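You operate a simulated robot arm through the tools that you are given. There is no shell and no other tool. Be economical: measure what you need, move in short steps, check, and stop when the job is done.

You are at the controls of a simulated robot arm. One attempt, no reset.

## Task
Get the dark block out of jammed press five on to the ledge.
Fine: hand mode, reset, upper plate up, sliding tray out; end in auto.

It is judged by the outcome, as a careful person would: the job done as asked, and still so three seconds after it is handed in. It fails if anything else is knocked over, pushed out of place, dropped, spilled or broken.

## Robot
A 7-joint arm with a three-finger gripper, on a carriage that runs on a rail from [-1.322, 0.001] to [1.158, 0] (x, y) and turns from -131 to 201 degrees about z. Base frame: it is fixed where the carriage stands at the start and does not move with it; the origin is on the floor, on the carriage's upright axis, x ahead of it, y to its left, z up. Lengths are in m, angles in degrees, forces in N, time in s.
With the tool pointing down near the work surface it reaches from about 0.2 to 0.72 m from the robot's upright axis, wherever it stands. Its first joint turns from -115.0 to 115.0 degrees. Places, roughly: dark block (7x7x4 cm) [-0.6, 0.5, 0.9]; press five down button [0.7, 0.6, 1.2]; press five force dial [0.7, 0.6, 1.3]; press five gate lever [0.2, 0.5, 1.2]; press five hold dial [0.8, 0.6, 1.3]; press five in button [0.8, 0.6, 1.2]; press five lamp switch [0.7, 0.8, 1.6]; press five ledge [0.5, 0.7, 1]; press five left big button [0.1, 0.5, 1]; press five lift button [0.9, 0.6, 1.2]; press five mode switch [0.9, 0.6, 1.3]; press five out button [0.8, 0.6, 1.2]; press five power switch [1, 0.6, 1.3]; press five reset button [0.8, 0.5, 1.1]; press five right big button [0.5, 0.5, 1]; press five sliding tray [0.3, 1.2, 1.1]. Payload 2.69 kg.
The TCP is the grasp point between the finger pads, 0.03 m short of the fingertips. In the tool frame z runs along the fingers and y along their closing line. Largest opening 0.128 m; the body of the gripper starts 0.117 m behind the TCP.
Orientation is that of the tool frame in the base frame, as [roll, pitch, yaw] about the fixed x, y, z axes, in that order (R = Rz(yaw) Ry(pitch) Rx(roll)). With the fingers straight down and closing along the base's y, the tool's x points along the base's -x, its y along +y and its z along -z.

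## Interface
- The arm moves only by the tool nudge_tool. Its argument "deltas" is a list of rows, each a list of 7 numbers: the finger opening in m, from 0 to 0.128, then the shift along the tool's x, y, z in m, then the turn, a rotation vector about the tool's x, y, z in degrees. In form: [[claw, tx, ty, tz, ax, ay, az], ...]. A call has 1 to 10 rows; each row shifts and turns the commanded pose from where the row before left it, along the tool's axes as they then stand. A row lasts 0.2 s, in which the tool goes at most 0.05 m and 8.6 degrees; a call with a longer step from one row to the next is refused whole, and so is a gripper value outside its range. Where a pose cannot be reached the arm comes as near as it can. A force on the tool above 90 N (or 10 N above the force at the start of the call, whichever is more), or a blocked arm, ends the call early, and 0.2 s more pass. Each finger halts on what it meets, pressing with about 23 N; the grip force reading is that of the motor and also rises with nothing between the fingers. The clock runs only during rows and for 0.2 s after the last one: add rows that do not move to give the fingers time. It gives the time, the measured TCP pose, the force on the tool (base axes), the opening and the grip force at its end, in the units of the frame above (readings bear some noise), with the torque about the TCP (base axes, N m) and any sound that the robot's microphone picked up, and new pictures: "show" is both (left out), scene, wrist or none.
- Cameras (640 x 400 px; columns grow to the right, rows downward): "scene" is now at [-0.0012, 0.21, 1.7749]; the picture's right is [0.56, -0.83, 0.00], its down [-0.68, -0.46, -0.57] and it looks along [0.47, 0.32, -0.82] (base axes); focal length 268 px, centre (320, 200). "wrist" rides on the gripper at [0.058, 0.054, -0.131] in the tool frame; the picture's right is [-0.68, 0.74, 0.00], its down [-0.62, -0.57, -0.55] and it looks along [-0.40, -0.37, 0.84] (tool axes); focal length 234 px, centre (320, 200). There is no depth. A picture from a camera that has moved, and an enlarged one, comes with that camera's place and axes in the base frame and with its lens.
- raise_lower(by): slides the trunk up (or, below 0, down) by that many m; the arm and the scene camera ride with it, the base frame stays. It gives what a move gives, with no picture.
- drive_base(legs): drives the robot by 1 to 6 legs, each [ahead, left, turn to the left] in m, m and degrees, along the robot's own axes; the way and the turn of a leg run together, so that a leg with both is an arc; at most 1.5 m and 180 degrees a leg. The arm and the cameras ride along, it lands a little off, and it stops where it bumps. It keeps to its track: a leg is cut to what the track allows. It gives what a move gives, and a new picture of the scene camera.
- aim_head(pan, tilt): turns the head with the scene camera to pan (to the left, within 155 degrees either way) and tilt (down, from -29 to 69), counted from straight ahead of the robot. It gives what a move gives, and a new picture of the scene camera.
- close_up(camera, box): a new picture of the part [left, top, right, bottom] of that camera's present view, enlarged. The clock stands still meanwhile.
- close_job(): hands the job in; it is judged then, once.

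Work in short steps. Places have to be worked out from the pictures, the camera data and where the tool is seen: move nearer, look again, correct. Check each grasp and each placing, and mend what went wrong. You have 120 turns and 260 pictures in all, those below and enlarged ones among them. Open the gripper and draw the arm clear of the work before you hand the job in, unless the task says otherwise; then end with one line.

The tools are called as a command line: name --pt "numbers of a row" for each row, then --argument value for the rest, lists and objects as JSON in quotes. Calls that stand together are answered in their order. nudge_tool: Moves the arm, as the interface text tells. Its arguments: {"type":"object","properties":{"deltas":{"type":"array","items":{"type":"array","items":{"type":"number"}}},"show":{"type":"string","enum":["both","scene","wrist","none"]}},"required":["deltas"]} The other tools are called the same way: raise_lower (by) slides the trunk up or down; drive_base (legs) drives the base; aim_head (pan, tilt) turns the head that bears the scene camera; close_up (camera, box) takes an enlarged picture of a part of a camera's view; close_job () hands the job in.

At the start:

```text
clock: 0.0
position: [0.414, 0.1562, 1.4756]
tool_rot: [180.0, 0.1, 179.9]
ft_force: [-0.1, -0.7, -0.6]
moment: [0.03, 0.02, -0.03]
gripper_width: 0.1282
gripper_force: 0.1
trunk travel left (down, up): [-0.946, 0.044]
robot x, y, heading: [0.0034, -0.0009, 0.0]
head pan, tilt: [34.2, 55.4]
```

scene: 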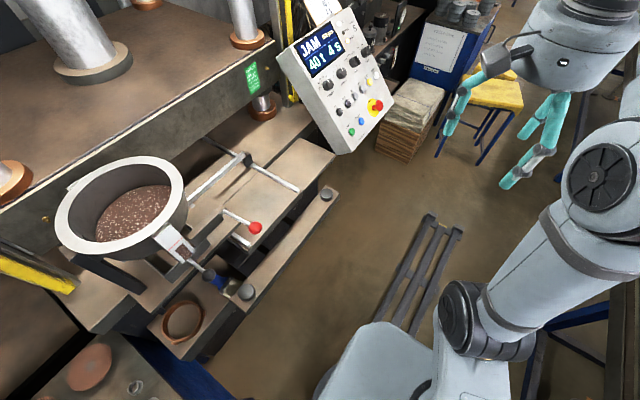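
wrist: 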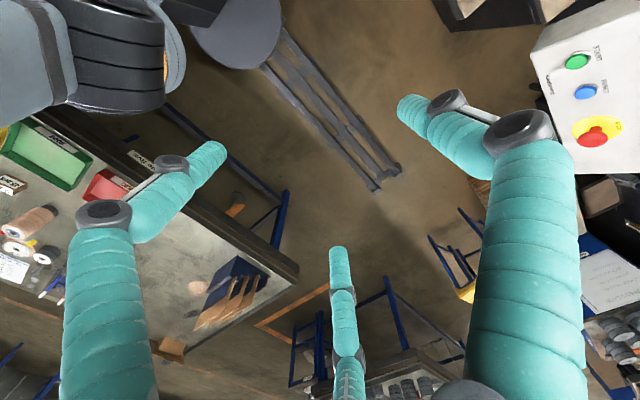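

The scene shows a press on the left and an inclined control panel with a "JAM" display. I'll look closer at the panel, and then around.

close_up --camera "scene" --box '[270, 0, 410, 160]'

aim_head --pan 75 --tilt 35

aim_head --pan 130 --tilt 45

```text
2.50 times, centred on (340, 80) of scene
camera zoom: at [-0.0012, 0.21, 1.7749], right [0.56, -0.83, 0.0], down [-0.68, -0.46, -0.57], along [0.47, 0.32, -0.82], focal length 669 px, centre (270, 500)
```

zoom: 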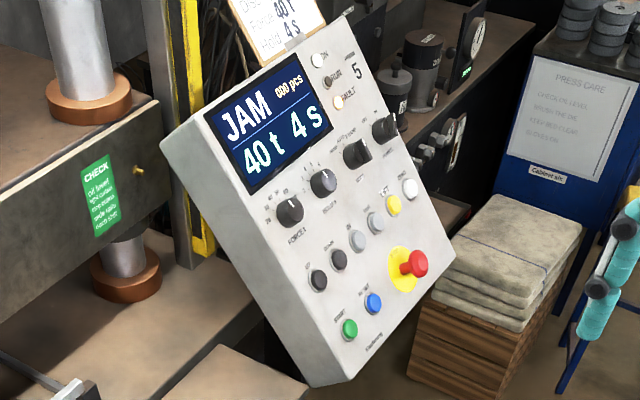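

```text
clock: 1.1
position: [0.4138, 0.1569, 1.4758]
tool_rot: [179.8, 0.1, -180.0]
ft_force: [0.2, 0.4, -0.1]
moment: [0.01, 0.01, 0.01]
gripper_width: 0.128
gripper_force: 0.0
trunk travel left (down, up): [-0.946, 0.044]
robot x, y, heading: [-0.0037, -0.0028, 0.3]
head pan, tilt: [75.0, 35.0]
camera scene: at [-0.0376, 0.2548, 1.8036], right [0.97, -0.26, 0.0], down [-0.15, -0.55, -0.82], along [0.21, 0.79, -0.57], focal length 268 px, centre (320, 200)
```

scene: 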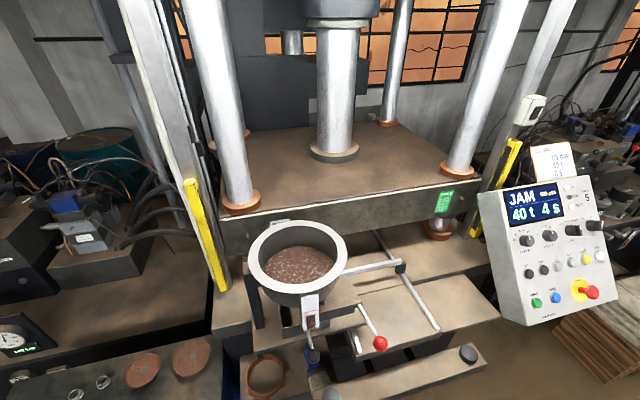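

```text
clock: 2.3
position: [0.4148, 0.1558, 1.4752]
tool_rot: [179.9, 0.1, 179.9]
ft_force: [0.5, 0.5, 0.2]
moment: [-0.02, 0.04, 0.02]
gripper_width: 0.1281
gripper_force: 0.0
trunk travel left (down, up): [-0.946, 0.044]
robot x, y, heading: [-0.0001, 0.003, 0.2]
head pan, tilt: [130.0, 45.0]
camera scene: at [-0.1127, 0.2321, 1.7888], right [0.77, 0.64, 0.0], down [0.45, -0.54, -0.71], along [-0.45, 0.54, -0.71], focal length 268 px, centre (320, 200)
```

scene: 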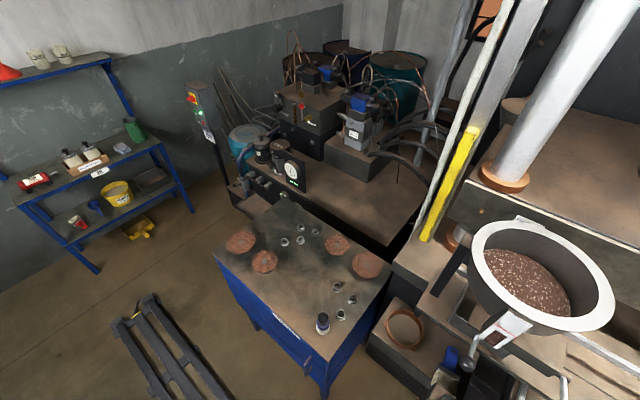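

Looking closer at the blue table near the listed block place, and at the press area in detail.

close_up --camera "scene" --box '[200, 180, 420, 370]'

aim_head --pan 70 --tilt 50

close_up --camera "scene" --box '[180, 60, 500, 260]'

close_up --camera "scene" --box '[180, 200, 500, 400]'

```text
2.11 times, centred on (310, 275) of scene
camera zoom: at [-0.1127, 0.2321, 1.7888], right [0.77, 0.64, 0.0], down [0.45, -0.54, -0.71], along [-0.45, 0.54, -0.71], focal length 563 px, centre (341, 42)
```

zoom: 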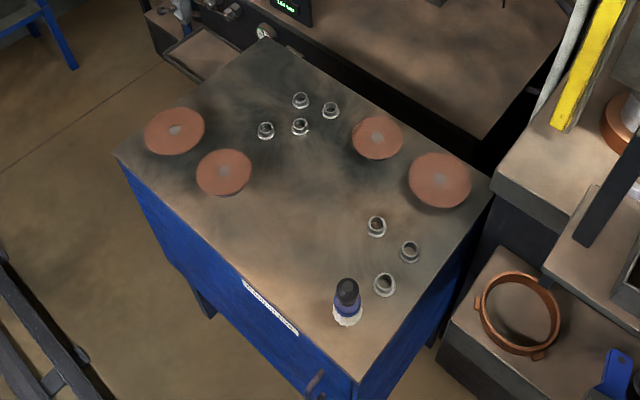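

```text
clock: 3.6
position: [0.4136, 0.1556, 1.4764]
tool_rot: [179.9, 0.2, -180.0]
ft_force: [0.4, 0.9, 0.1]
moment: [-0.02, -0.03, 0.02]
gripper_width: 0.1283
gripper_force: 0.0
trunk travel left (down, up): [-0.946, 0.044]
robot x, y, heading: [0.0041, 0.0012, -0.1]
head pan, tilt: [70.0, 50.0]
camera scene: at [-0.0342, 0.2422, 1.7819], right [0.94, -0.34, 0.0], down [-0.26, -0.72, -0.64], along [0.22, 0.6, -0.77], focal length 268 px, centre (320, 200)
```

scene: 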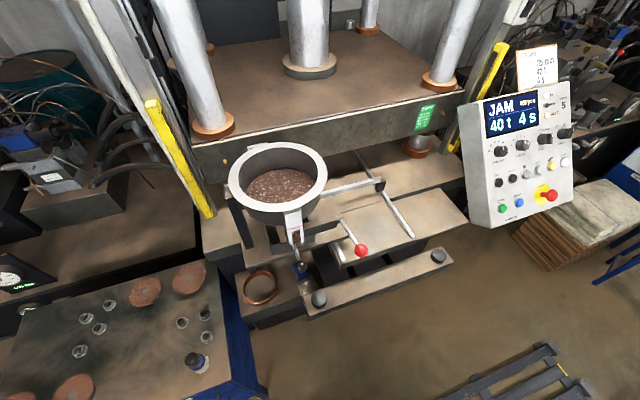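

```text
2.00 times, centred on (340, 160) of scene
camera zoom: at [-0.0342, 0.2422, 1.7819], right [0.94, -0.34, 0.0], down [-0.26, -0.72, -0.64], along [0.22, 0.6, -0.77], focal length 535 px, centre (280, 280)
```

zoom: 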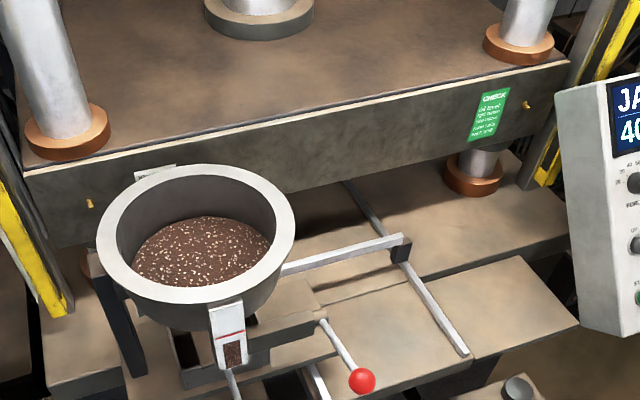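

```text
2.00 times, centred on (340, 300) of scene
camera zoom: at [-0.0342, 0.2422, 1.7819], right [0.94, -0.34, 0.0], down [-0.26, -0.72, -0.64], along [0.22, 0.6, -0.77], focal length 535 px, centre (280, 0)
```

zoom: 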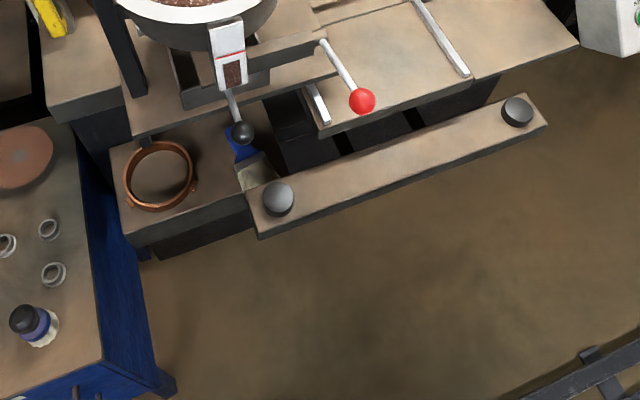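

The listed block spot coincides with brown discs on the blue table; the jammed one is likely hidden under the plate. I'll turn the carriage to face the press first, keeping the arm well above things.

drive_base --legs '[[0, 0, 90]]'

aim_head --pan -50 --tilt 35

close_up --camera "scene" --box '[240, 120, 400, 220]'

```text
clock: 7.8
position: [-0.1571, 0.4136, 1.4751]
tool_rot: [179.9, 0.1, -89.9]
ft_force: [-0.2, 0.7, -0.1]
moment: [0.01, 0.0, -0.02]
gripper_width: 0.1279
gripper_force: 0.1
trunk travel left (down, up): [-0.946, 0.044]
robot x, y, heading: [0.0018, -0.0, 90.1]
head pan, tilt: [70.0, 50.0]
camera scene: at [-0.2415, -0.0333, 1.7819], right [0.34, 0.94, 0.0], down [0.72, -0.26, -0.64], along [-0.6, 0.22, -0.77], focal length 268 px, centre (320, 200)
```

scene: 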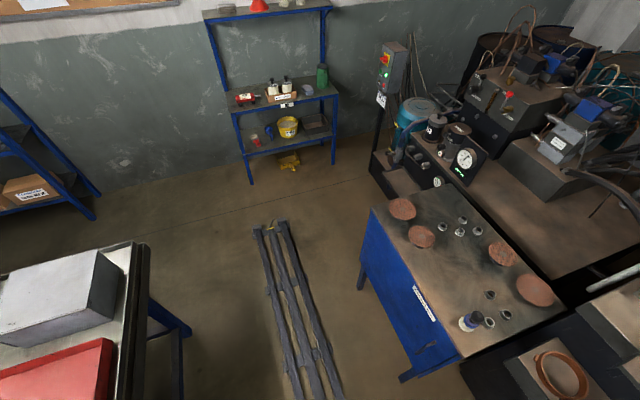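

```text
clock: 9.8
position: [-0.1567, 0.4141, 1.476]
tool_rot: [179.8, -0.1, -89.8]
ft_force: [-0.4, -0.1, 0.0]
moment: [0.01, -0.02, 0.01]
gripper_width: 0.1283
gripper_force: 0.1
trunk travel left (down, up): [-0.946, 0.044]
robot x, y, heading: [0.0027, -0.0016, 90.0]
head pan, tilt: [-50.0, 35.0]
camera scene: at [-0.1018, -0.0026, 1.8036], right [0.65, -0.76, 0.0], down [-0.44, -0.37, -0.82], along [0.63, 0.53, -0.57], focal length 268 px, centre (320, 200)
```

scene: 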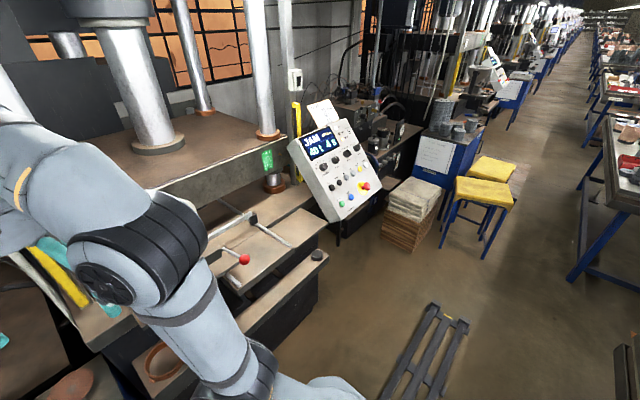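

```text
4.00 times, centred on (320, 170) of scene
camera zoom: at [-0.1018, -0.0026, 1.8036], right [0.65, -0.76, 0.0], down [-0.44, -0.37, -0.82], along [0.63, 0.53, -0.57], focal length 1070 px, centre (320, 320)
```

zoom: 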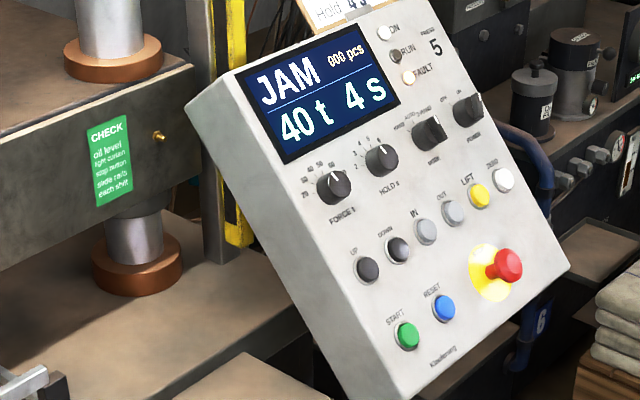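

Panel layout is readable: knobs FORCE, HOLD, MODE, POWER; buttons UP, DOWN, IN, OUT, LIFT, ZERO; START, RESET. I drive along the rail towards the panel for a frontal view.

drive_base --legs '[[0, -0.75, 0]]'

aim_head --pan -10 --tilt 40

```text
clock: 13.9
position: [0.5939, 0.4125, 1.4752]
tool_rot: [179.9, -0.1, -89.9]
ft_force: [1.0, 0.4, -1.1]
moment: [0.01, 0.0, 0.01]
gripper_width: 0.1283
gripper_force: 0.0
trunk travel left (down, up): [-0.946, 0.044]
robot x, y, heading: [0.7513, 0.0007, 90.1]
head pan, tilt: [-50.0, 35.0]
camera scene: at [0.649, -0.0029, 1.8036], right [0.64, -0.76, 0.0], down [-0.44, -0.37, -0.82], along [0.63, 0.53, -0.57], focal length 268 px, centre (320, 200)
```

scene: 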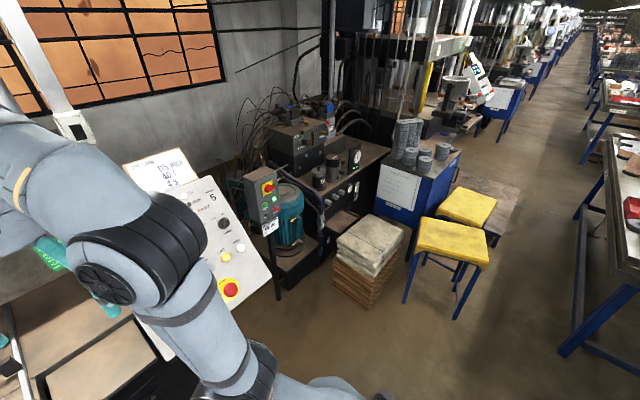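

```text
clock: 15.0
position: [0.5936, 0.4141, 1.4757]
tool_rot: [179.8, 0.0, -89.8]
ft_force: [0.3, -0.7, -0.2]
moment: [-0.02, -0.01, -0.03]
gripper_width: 0.1281
gripper_force: 0.0
trunk travel left (down, up): [-0.946, 0.044]
robot x, y, heading: [0.7501, -0.0021, 90.4]
head pan, tilt: [-10.0, 40.0]
camera scene: at [0.5966, 0.024, 1.7961], right [0.99, -0.17, 0.0], down [-0.11, -0.63, -0.77], along [0.13, 0.75, -0.64], focal length 268 px, centre (320, 200)
```

scene: 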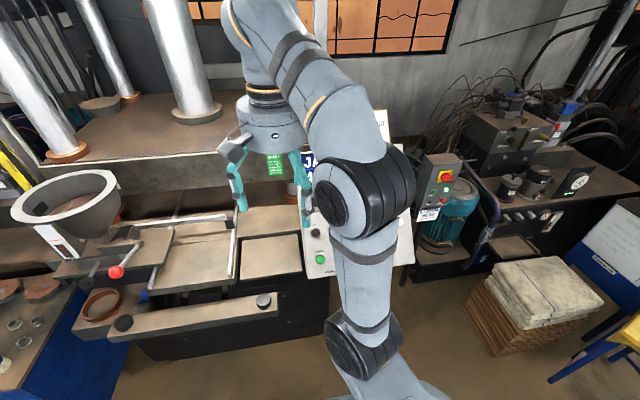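

Triangulating the panel from the two earlier views: it is tilted 45°, UP row at about y=0.609, z=1.16 (UP x≈0.71 … ZERO ≈1.0), RESET ≈(0.78,0.55,1.10). I back off to x≈0.4 so the arm doesn't mask the panel.

drive_base --legs '[[0, 0.35, 0]]'

aim_head --pan -40 --tilt 38

close_up --camera "scene" --box '[240, 100, 432, 220]'

```text
clock: 17.2
position: [0.2432, 0.413, 1.477]
tool_rot: [180.0, 0.1, -89.6]
ft_force: [1.2, -0.1, -0.4]
moment: [0.01, 0.01, 0.02]
gripper_width: 0.1281
gripper_force: 0.2
trunk travel left (down, up): [-0.946, 0.044]
robot x, y, heading: [0.4028, 0.0022, 90.5]
head pan, tilt: [-10.0, 40.0]
camera scene: at [0.2475, 0.0237, 1.7961], right [0.99, -0.17, 0.0], down [-0.11, -0.63, -0.77], along [0.13, 0.76, -0.64], focal length 268 px, centre (320, 200)
```

scene: 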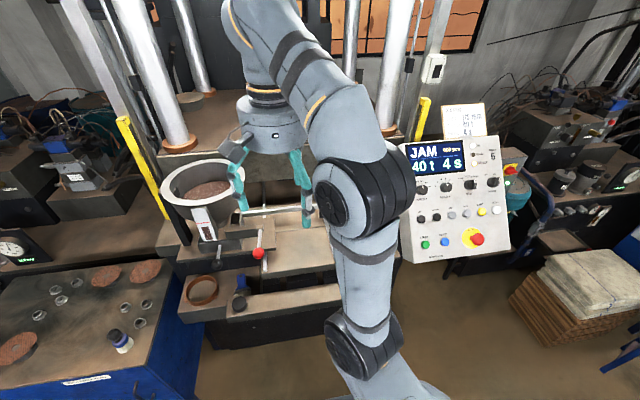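

```text
clock: 18.2
position: [0.2447, 0.4138, 1.4749]
tool_rot: [179.9, 0.0, -89.7]
ft_force: [0.2, 0.8, 0.3]
moment: [0.02, 0.02, 0.03]
gripper_width: 0.1281
gripper_force: 0.0
trunk travel left (down, up): [-0.946, 0.044]
robot x, y, heading: [0.4043, -0.0016, 90.5]
head pan, tilt: [-40.0, 38.0]
camera scene: at [0.2881, 0.0064, 1.7991], right [0.77, -0.64, 0.0], down [-0.39, -0.47, -0.79], along [0.5, 0.61, -0.62], focal length 268 px, centre (320, 200)
```

scene: 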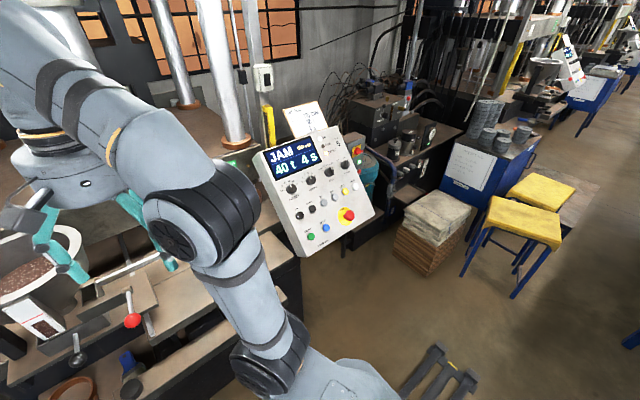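

```text
3.33 times, centred on (336, 160) of scene
camera zoom: at [0.2881, 0.0064, 1.7991], right [0.77, -0.64, 0.0], down [-0.39, -0.47, -0.79], along [0.5, 0.61, -0.62], focal length 892 px, centre (267, 333)
```

zoom: 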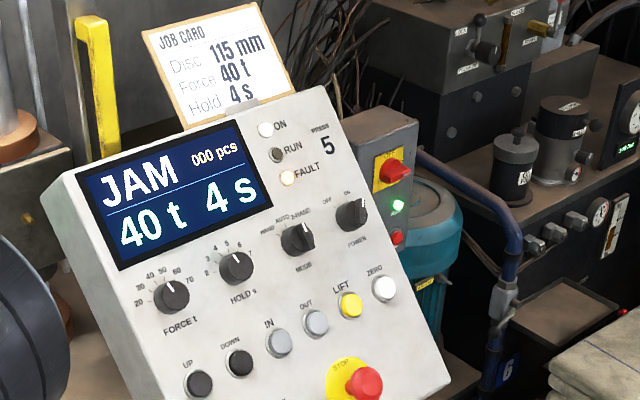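

Zooming on the knobs to read MODE positions.

close_up --camera "scene" --box '[310, 140, 374, 180]'

close_up --camera "scene" --box '[280, 170, 376, 250]'

```text
10.00 times, centred on (342, 160) of scene
camera zoom: at [0.2881, 0.0064, 1.7991], right [0.77, -0.64, 0.0], down [-0.39, -0.47, -0.79], along [0.5, 0.61, -0.62], focal length 2676 px, centre (100, 600)
```

zoom: 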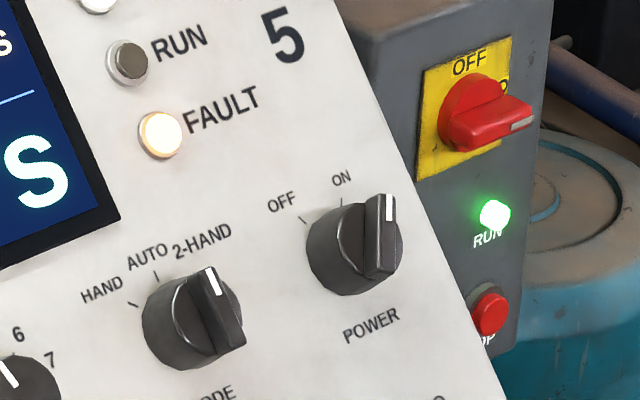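

```text
5.00 times, centred on (328, 210) of scene
camera zoom: at [0.2881, 0.0064, 1.7991], right [0.77, -0.64, 0.0], down [-0.39, -0.47, -0.79], along [0.5, 0.61, -0.62], focal length 1338 px, centre (280, 150)
```

zoom: 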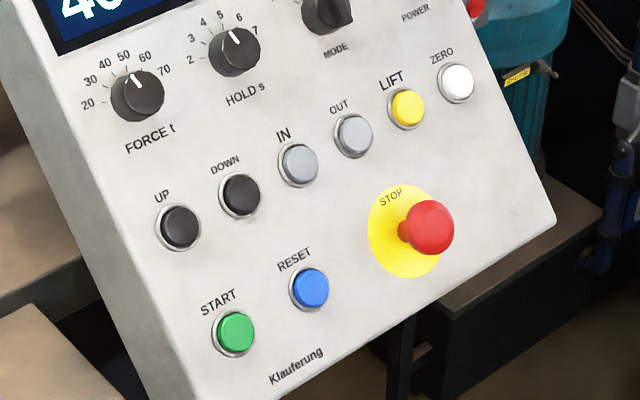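

MODE currently points at AUTO (HAND is one click counter-clockwise); the FAULT lamp is lit. I stand at x≈0.6 and swing the tool in front of the panel.

drive_base --legs '[[0, -0.2, 0]]'

nudge_tool --pt "0.06 0 -0.045 0 0 0 0" --pt "0.06 0 -0.045 0 0 0 0" --pt "0.06 0 -0.045 0 0 0 0" --pt "0.06 0 -0.045 0 0 0 0" --pt "0.06 0 -0.045 0 0 -7.5 0" --pt "0.06 0 -0.045 0 0 -7.5 0" --pt "0.06 0 -0.045 0 0 -7.5 0" --pt "0.06 0 -0.045 0 0 -7.5 0" --pt "0.06 0 0 0 0 -7.5 0" --pt "0.06 0 0 0 0 -7.5 0"

```text
clock: 19.8
position: [0.4401, 0.4131, 1.4757]
tool_rot: [180.0, 0.0, -89.7]
ft_force: [0.0, -0.3, -0.1]
moment: [-0.01, 0.0, 0.0]
gripper_width: 0.128
gripper_force: 0.1
trunk travel left (down, up): [-0.946, 0.044]
robot x, y, heading: [0.598, 0.0001, 90.3]
head pan, tilt: [-40.0, 38.0]
camera scene: at [0.485, 0.0064, 1.7991], right [0.77, -0.64, 0.0], down [-0.39, -0.47, -0.79], along [0.5, 0.61, -0.62], focal length 268 px, centre (320, 200)
```

scene: 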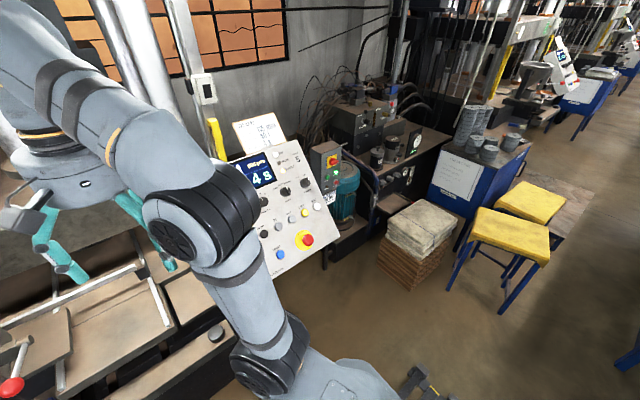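

```text
clock: 22.0
position: [0.8016, 0.4134, 1.4757]
tool_rot: [179.7, 45.2, -90.0]
ft_force: [0.6, -0.4, 0.0]
moment: [0.04, -0.02, 0.03]
gripper_width: 0.0601
gripper_force: 0.0
trunk travel left (down, up): [-0.946, 0.044]
robot x, y, heading: [0.6018, 0.0039, 90.3]
head pan, tilt: [-40.0, 38.0]
camera scene: at [0.4855, 0.0032, 1.7991], right [0.77, -0.64, 0.0], down [-0.39, -0.47, -0.79], along [0.5, 0.61, -0.61], focal length 268 px, centre (320, 200)
camera wrist: at [0.7481, 0.2789, 1.5266], right [-0.74, 0.47, 0.48], down [0.57, 0.05, 0.82], along [0.37, 0.88, -0.3], focal length 234 px, centre (320, 200)
```

scene: 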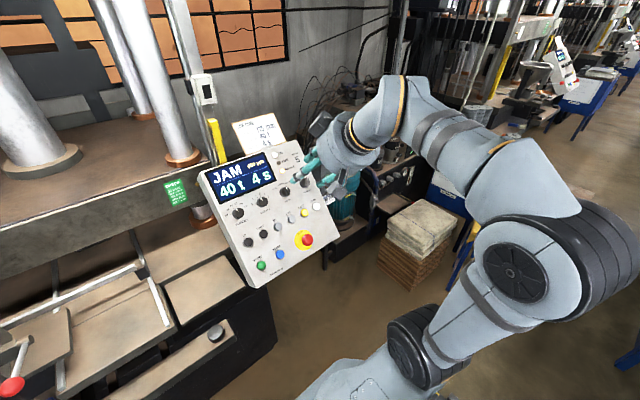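
wrist: 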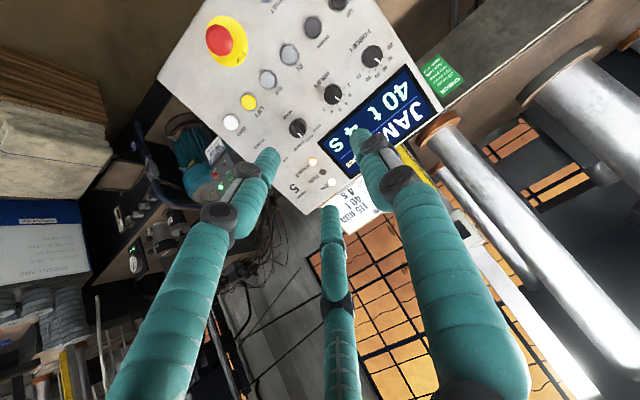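

The wrist camera shows MODE knob about 0.07 m to the right and 0.35 m ahead along the tool axis. I approach to about 0.15 m away and re-measure.

nudge_tool --pt "0.06 -0.01 -0.035 0.02 0 0 0" --pt "0.06 0 -0.035 0.03 0 0 0" --pt "0.06 0 0 0.05 0 0 0" --pt "0.06 0 0 0.05 0 0 0" --pt "0.06 0 0 0.03 0 0 0" --pt "0.06 0 0 0 0 0 0"

close_up --camera "scene" --box '[200, 120, 360, 220]'

```text
clock: 23.4
position: [0.871, 0.5495, 1.3539]
tool_rot: [180.0, 45.1, -89.7]
ft_force: [0.2, -0.6, -0.6]
moment: [0.0, 0.01, 0.03]
gripper_width: 0.06
gripper_force: 0.0
trunk travel left (down, up): [-0.946, 0.044]
robot x, y, heading: [0.6017, -0.0014, 90.4]
head pan, tilt: [-40.0, 38.0]
camera scene: at [0.4851, 0.0055, 1.7991], right [0.77, -0.64, 0.0], down [-0.39, -0.47, -0.79], along [0.5, 0.61, -0.62], focal length 268 px, centre (320, 200)
camera wrist: at [0.8174, 0.4148, 1.4053], right [-0.74, 0.47, 0.48], down [0.57, 0.05, 0.82], along [0.37, 0.88, -0.3], focal length 234 px, centre (320, 200)
```

scene: 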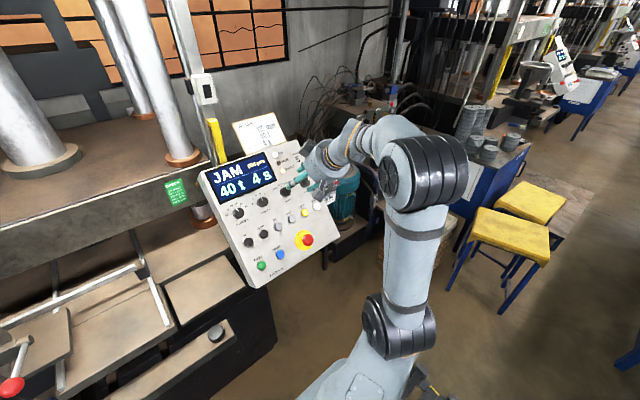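
wrist: 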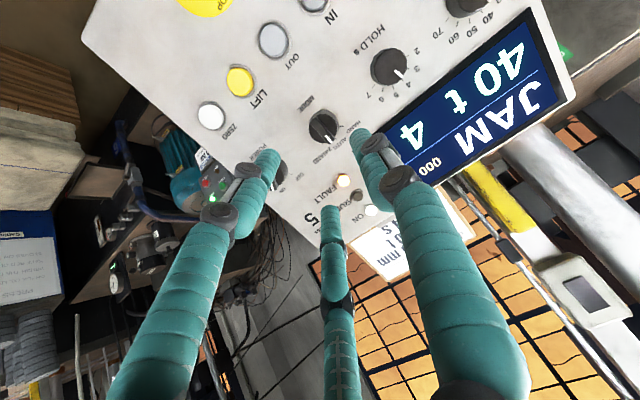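

```text
4.00 times, centred on (280, 170) of scene
camera zoom: at [0.4851, 0.0055, 1.7991], right [0.77, -0.64, 0.0], down [-0.39, -0.47, -0.79], along [0.5, 0.61, -0.62], focal length 1070 px, centre (480, 320)
```

zoom: 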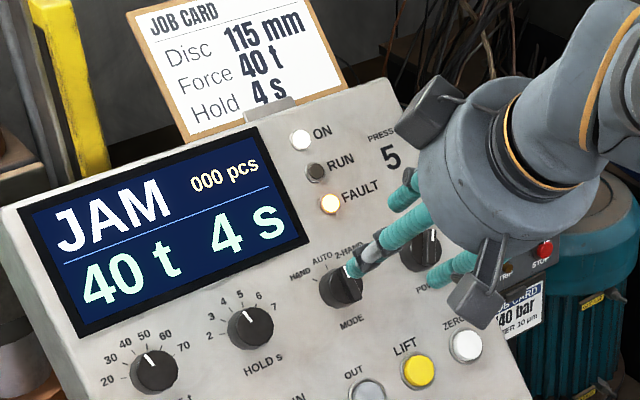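

The visible hand seems to have three fingers at 120° rather than two. I close and then fully open it here, in free air, to see how they move.

nudge_tool --pt "0 0 0 0 0 0 0" --pt "0 0 0 0 0 0 0" --pt "0 0 0 0 0 0 0" --pt "0 0 0 0 0 0 0" --pt "0 0 0 0 0 0 0"

close_up --camera "scene" --box '[260, 140, 340, 190]'

```text
clock: 24.6
position: [0.8706, 0.5486, 1.3549]
tool_rot: [179.8, 45.0, -89.8]
ft_force: [0.4, 0.0, -0.5]
moment: [-0.01, 0.06, -0.03]
gripper_width: 0.0022
gripper_force: 22.8
trunk travel left (down, up): [-0.946, 0.044]
robot x, y, heading: [0.6018, 0.0021, 90.2]
head pan, tilt: [-40.0, 38.0]
camera scene: at [0.4854, 0.0064, 1.7991], right [0.77, -0.64, 0.0], down [-0.39, -0.47, -0.79], along [0.5, 0.61, -0.62], focal length 268 px, centre (320, 200)
camera wrist: at [0.8176, 0.4153, 1.4053], right [-0.74, 0.47, 0.48], down [0.57, 0.05, 0.82], along [0.37, 0.88, -0.31], focal length 234 px, centre (320, 200)
```

scene: 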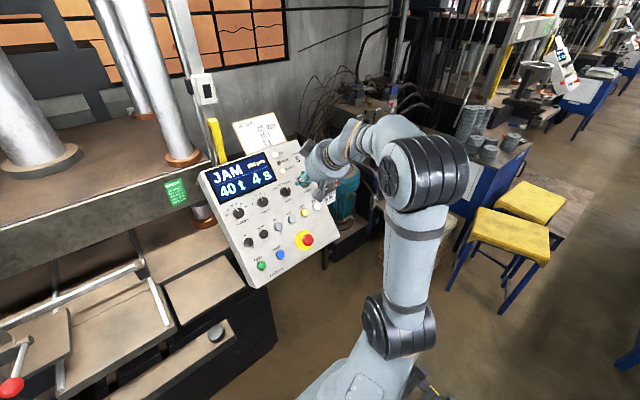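
wrist: 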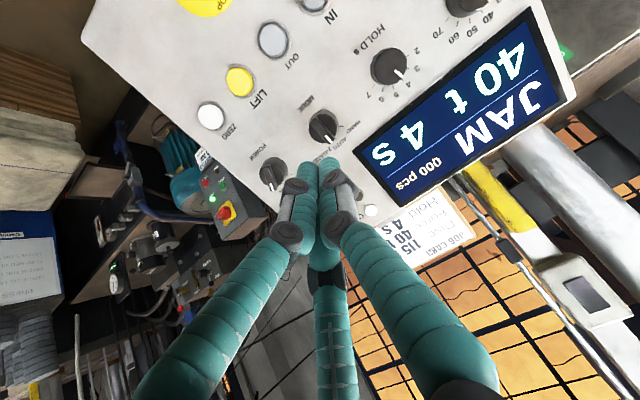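

```text
8.00 times, centred on (300, 165) of scene
camera zoom: at [0.4854, 0.0064, 1.7991], right [0.77, -0.64, 0.0], down [-0.39, -0.47, -0.79], along [0.5, 0.61, -0.62], focal length 2141 px, centre (480, 480)
```

zoom: 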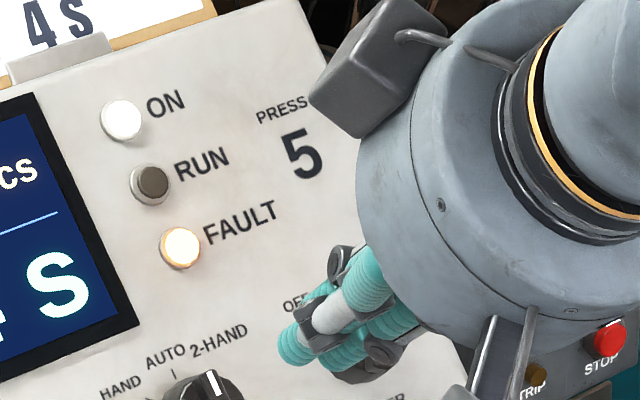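

The fingers converge on the tool axis, so closed they make a fine poker. Fusing rays, MODE knob is nearly on the tool axis, ~0.15 m ahead; I open to 0.06 and advance 0.07 to measure again.

nudge_tool --pt "0.06 0 0 0.01 0 0 0" --pt "0.06 0 0 0.02 0 0 0" --pt "0.06 0 0 0.02 0 0 0" --pt "0.06 0 0 0.02 0 0 0" --pt "0.06 0 0 0.0 0 0 0"

close_up --camera "scene" --box '[250, 150, 330, 200]'

close_up --camera "wrist" --box '[220, 50, 420, 230]'

```text
clock: 25.8
position: [0.8701, 0.5985, 1.3055]
tool_rot: [-179.9, 45.2, -89.9]
ft_force: [-0.1, 0.3, 0.0]
moment: [0.01, -0.02, 0.02]
gripper_width: 0.0599
gripper_force: 0.2
trunk travel left (down, up): [-0.946, 0.044]
robot x, y, heading: [0.5988, -0.0041, 90.3]
head pan, tilt: [-40.0, 38.0]
camera scene: at [0.4851, 0.0054, 1.7991], right [0.77, -0.64, 0.0], down [-0.39, -0.47, -0.79], along [0.5, 0.61, -0.62], focal length 268 px, centre (320, 200)
camera wrist: at [0.8169, 0.465, 1.3561], right [-0.74, 0.47, 0.48], down [0.57, 0.05, 0.82], along [0.37, 0.88, -0.3], focal length 234 px, centre (320, 200)
```

scene: 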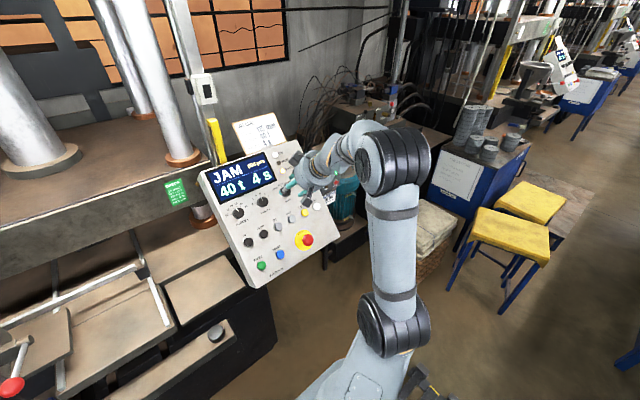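
wrist: 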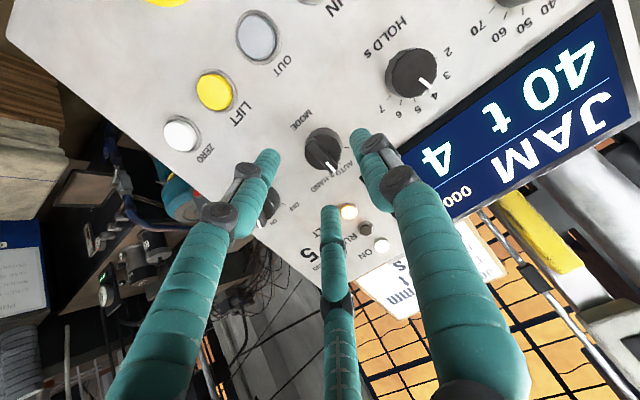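

```text
8.00 times, centred on (290, 175) of scene
camera zoom: at [0.4851, 0.0054, 1.7991], right [0.77, -0.64, 0.0], down [-0.39, -0.47, -0.79], along [0.5, 0.61, -0.62], focal length 2141 px, centre (560, 400)
```

zoom: 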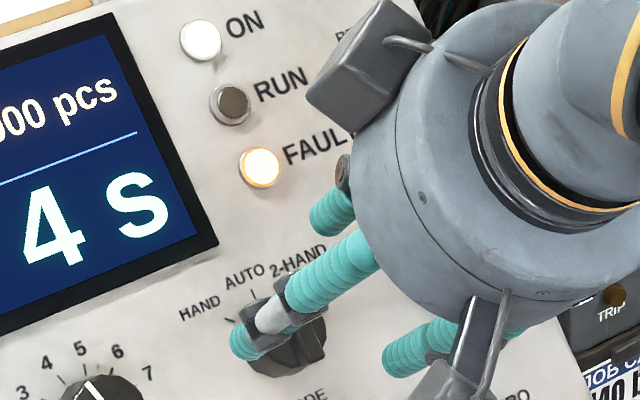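

```text
2.22 times, centred on (320, 140) of wrist
camera zoom: at [0.8169, 0.465, 1.3561], right [-0.74, 0.47, 0.48], down [0.57, 0.05, 0.82], along [0.37, 0.88, -0.3], focal length 520 px, centre (320, 333)
```

zoom: 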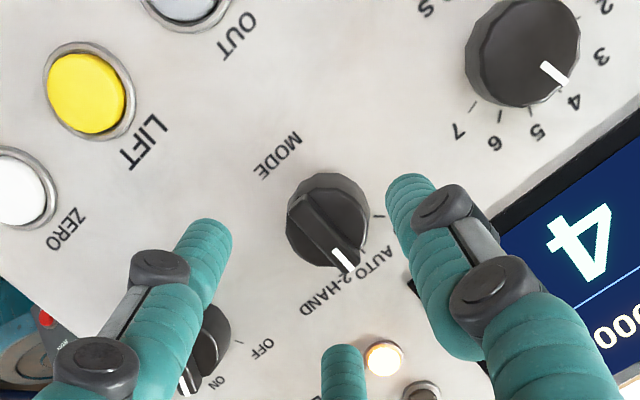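

MODE bar points straight at AUTO; it sits almost on the tool axis, knob top ≈0.07 m ahead of the TCP. I advance 0.04 with the gripper at 0.055.

nudge_tool --pt "0.055 -0.002 0.002 0.01 0 0 0" --pt "0.055 0 0 0.015 0 0 0" --pt "0.055 0 0 0.015 0 0 0" --pt "0.055 0 0 0.0 0 0 0"

close_up --camera "scene" --box '[250, 150, 330, 200]'

close_up --camera "wrist" --box '[220, 50, 420, 230]'

```text
clock: 26.8
position: [0.8678, 0.629, 1.2796]
tool_rot: [180.0, 45.2, -89.7]
ft_force: [-0.2, -1.2, -0.2]
moment: [0.02, 0.0, 0.02]
gripper_width: 0.0551
gripper_force: 0.1
trunk travel left (down, up): [-0.946, 0.044]
robot x, y, heading: [0.5984, -0.0014, 90.6]
head pan, tilt: [-40.0, 38.0]
camera scene: at [0.4851, 0.0056, 1.7991], right [0.77, -0.64, 0.0], down [-0.39, -0.47, -0.79], along [0.5, 0.61, -0.62], focal length 268 px, centre (320, 200)
camera wrist: at [0.815, 0.4945, 1.3295], right [-0.74, 0.47, 0.48], down [0.57, 0.05, 0.82], along [0.37, 0.88, -0.3], focal length 234 px, centre (320, 200)
```

scene: 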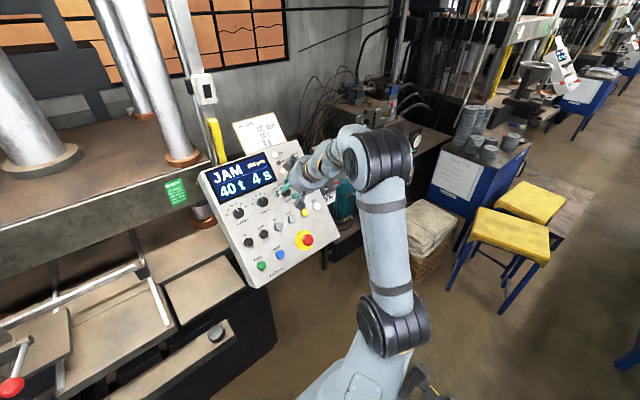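
wrist: 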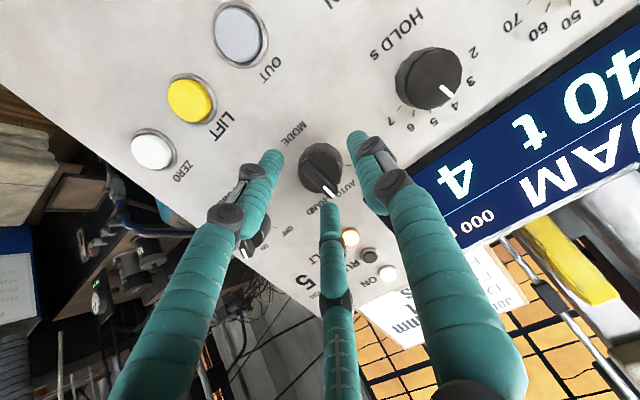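

```text
8.00 times, centred on (290, 175) of scene
camera zoom: at [0.4851, 0.0056, 1.7991], right [0.77, -0.64, 0.0], down [-0.39, -0.47, -0.79], along [0.5, 0.61, -0.62], focal length 2141 px, centre (560, 400)
```

zoom: 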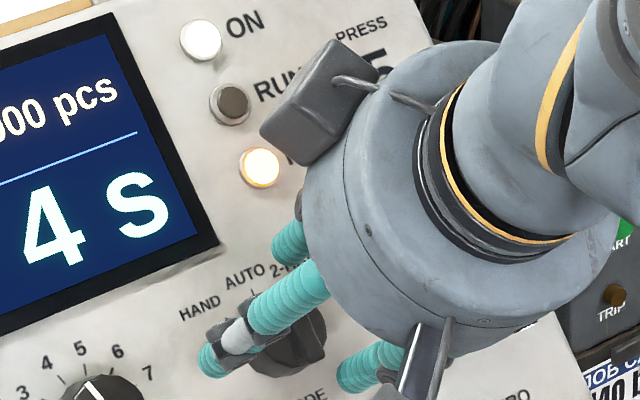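

```text
2.22 times, centred on (320, 140) of wrist
camera zoom: at [0.815, 0.4945, 1.3295], right [-0.74, 0.47, 0.48], down [0.57, 0.05, 0.82], along [0.37, 0.88, -0.3], focal length 520 px, centre (320, 333)
```

zoom: 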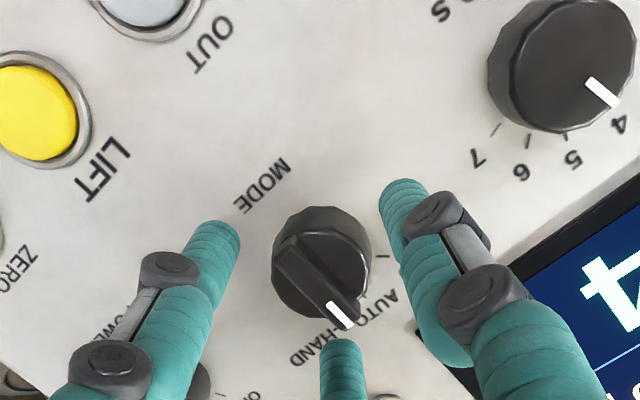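

Knob is centred on the axis and its top is right at fingertip level. Advance 0.015 and close on it.

nudge_tool --pt "0.055 0 0 0.008 0 0 0" --pt "0.055 0 0 0.008 0 0 0" --pt "0.03 0 0 0 0 0 0" --pt "0 0 0 0 0 0 0" --pt "0 0 0 0 0 0 0" --pt "0 0 0 0 0 0 0"

close_up --camera "wrist" --box '[220, 80, 420, 260]'

```text
clock: 28.2
position: [0.8667, 0.6335, 1.273]
tool_rot: [-179.9, 45.5, -89.5]
ft_force: [-2.3, -29.6, 34.7]
moment: [3.85, -1.49, -1.44]
gripper_width: 0.034
gripper_force: 32.9
trunk travel left (down, up): [-0.946, 0.044]
robot x, y, heading: [0.5983, 0.0038, 90.4]
head pan, tilt: [-40.0, 38.0]
camera scene: at [0.4835, -0.0049, 1.799], right [0.77, -0.64, 0.0], down [-0.39, -0.47, -0.79], along [0.5, 0.61, -0.61], focal length 268 px, centre (320, 200)
camera wrist: at [0.8133, 0.498, 1.3227], right [-0.74, 0.47, 0.48], down [0.56, 0.04, 0.82], along [0.36, 0.88, -0.3], focal length 234 px, centre (320, 200)
```

scene: 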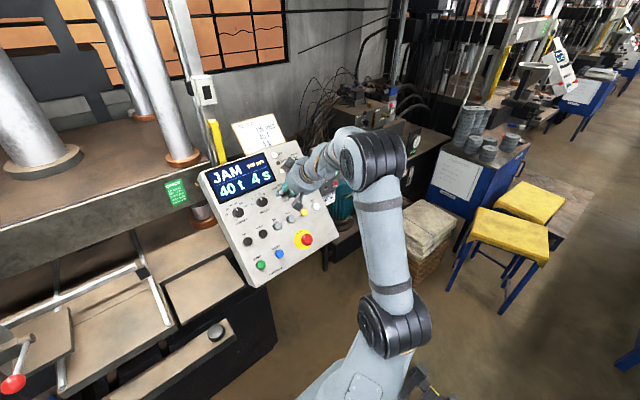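
wrist: 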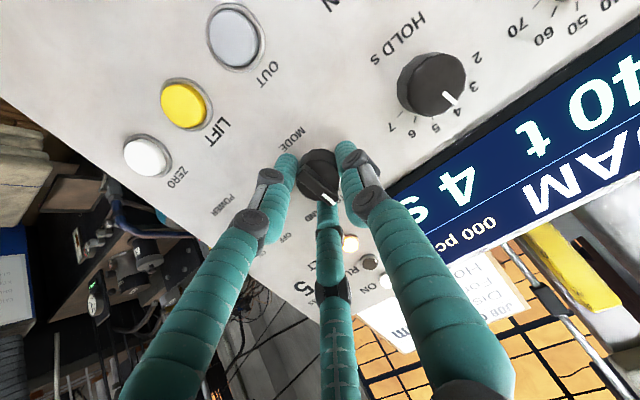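

```text
2.22 times, centred on (320, 170) of wrist
camera zoom: at [0.8133, 0.498, 1.3227], right [-0.74, 0.47, 0.48], down [0.56, 0.04, 0.82], along [0.36, 0.88, -0.3], focal length 520 px, centre (320, 267)
```

zoom: 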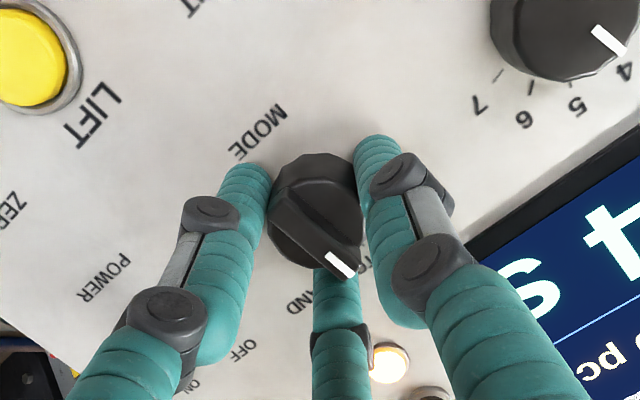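

The knob is gripped (0.034), with an excess push of about 45 N; I ease back 8 mm and then turn counter-clockwise in steps.

nudge_tool --pt "0 0 0 -0.008 0 0 0" --pt "0 0 0 0 0 0 0" --pt "0 0 0 0 0 0 -7.5" --pt "0 0 0 0 0 0 -7.5" --pt "0 0 0 0 0 0 -7.5"

close_up --camera "wrist" --box '[220, 80, 420, 260]'

```text
clock: 29.4
position: [0.8658, 0.6316, 1.2729]
tool_rot: [-159.1, 40.9, -59.2]
ft_force: [-2.1, -7.4, 3.7]
moment: [0.3, -0.28, -0.44]
gripper_width: 0.0326
gripper_force: 44.3
trunk travel left (down, up): [-0.946, 0.044]
robot x, y, heading: [0.6003, 0.0005, 90.4]
head pan, tilt: [-40.0, 38.0]
camera scene: at [0.4841, 0.0032, 1.7989], right [0.77, -0.64, 0.0], down [-0.39, -0.47, -0.79], along [0.5, 0.61, -0.61], focal length 268 px, centre (320, 200)
camera wrist: at [0.8399, 0.487, 1.3129], right [-0.94, 0.24, 0.24], down [0.29, 0.17, 0.94], along [0.18, 0.96, -0.23], focal length 234 px, centre (320, 200)
```

scene: 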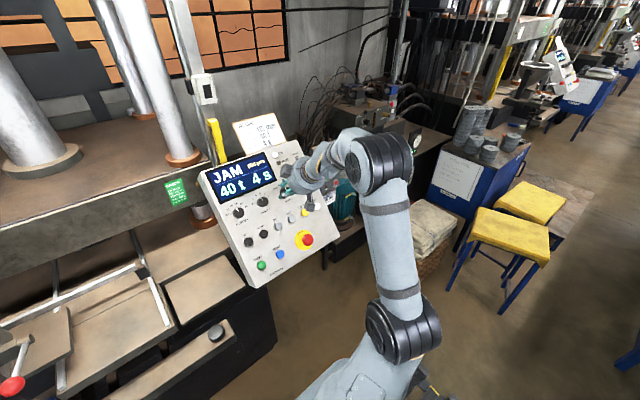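
wrist: 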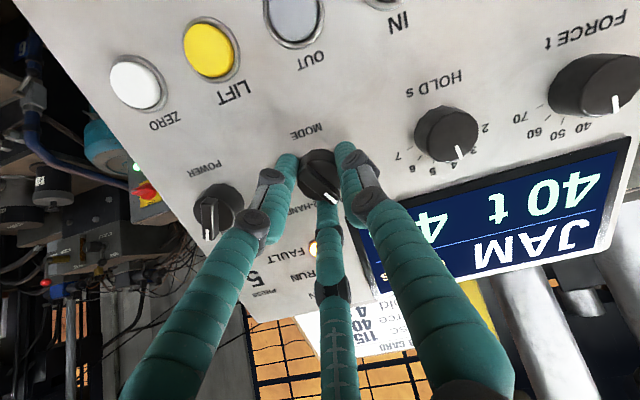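

```text
2.22 times, centred on (320, 170) of wrist
camera zoom: at [0.8399, 0.487, 1.3129], right [-0.94, 0.24, 0.24], down [0.29, 0.17, 0.94], along [0.18, 0.96, -0.23], focal length 520 px, centre (320, 267)
```

zoom: 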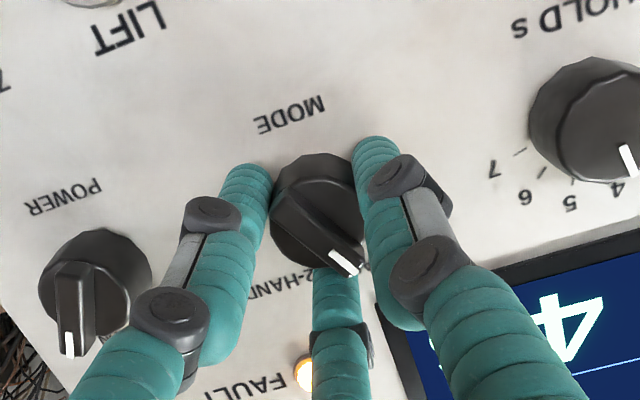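

The knob turns with the hand. I go on to about 47° in total.

nudge_tool --pt "0 0 0 0 0 0 -8" --pt "0 0 0 0 0 0 -8" --pt "0 0 0 0 0 0 -8" --pt "0 0 0 0 0 0 0"

close_up --camera "wrist" --box '[220, 80, 420, 260]'

close_up --camera "scene" --box '[200, 140, 328, 220]'

```text
clock: 30.4
position: [0.8653, 0.6318, 1.2723]
tool_rot: [-144.0, 29.2, -33.4]
ft_force: [-6.0, -9.7, 1.6]
moment: [-0.15, 0.72, -0.15]
gripper_width: 0.0328
gripper_force: 44.9
trunk travel left (down, up): [-0.946, 0.044]
robot x, y, heading: [0.5978, 0.0005, 90.5]
head pan, tilt: [-40.0, 38.0]
camera scene: at [0.4837, 0.0033, 1.7989], right [0.77, -0.64, 0.0], down [-0.39, -0.47, -0.79], along [0.5, 0.61, -0.61], focal length 268 px, centre (320, 200)
camera wrist: at [0.8721, 0.4841, 1.3095], right [-1.0, -0.06, -0.05], down [-0.06, 0.2, 0.98], along [-0.04, 0.98, -0.2], focal length 234 px, centre (320, 200)
```

scene: 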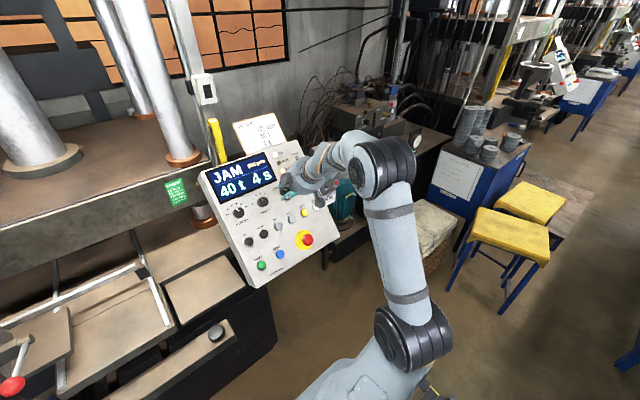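
wrist: 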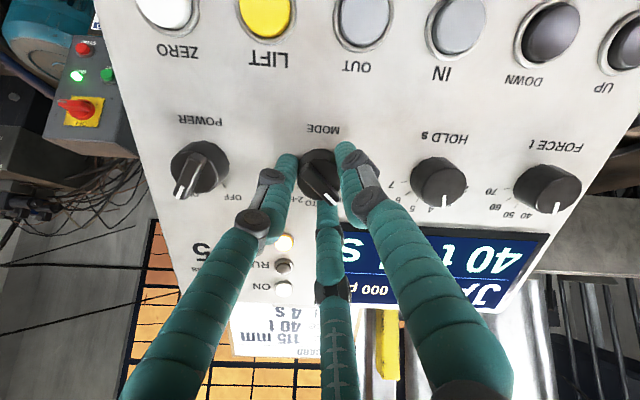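

```text
2.22 times, centred on (320, 170) of wrist
camera zoom: at [0.8721, 0.4841, 1.3095], right [-1.0, -0.06, -0.05], down [-0.06, 0.2, 0.98], along [-0.04, 0.98, -0.2], focal length 520 px, centre (320, 267)
```

zoom: 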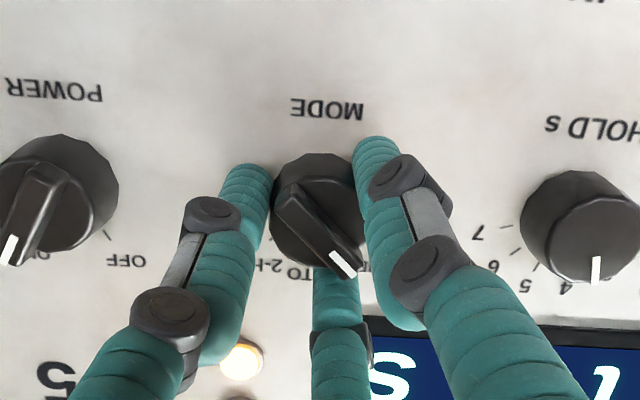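

```text
5.00 times, centred on (264, 180) of scene
camera zoom: at [0.4837, 0.0033, 1.7989], right [0.77, -0.64, 0.0], down [-0.39, -0.47, -0.79], along [0.5, 0.61, -0.61], focal length 1338 px, centre (600, 300)
```

zoom: 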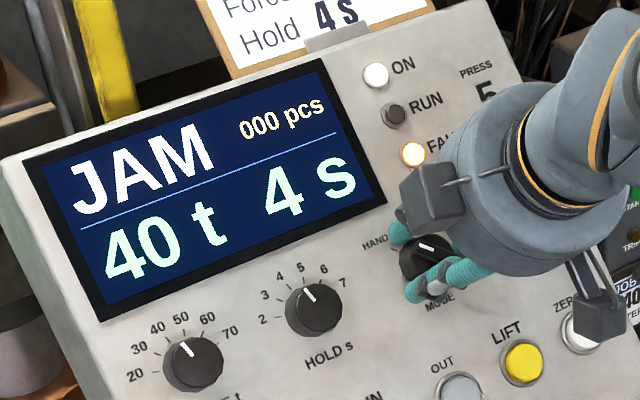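

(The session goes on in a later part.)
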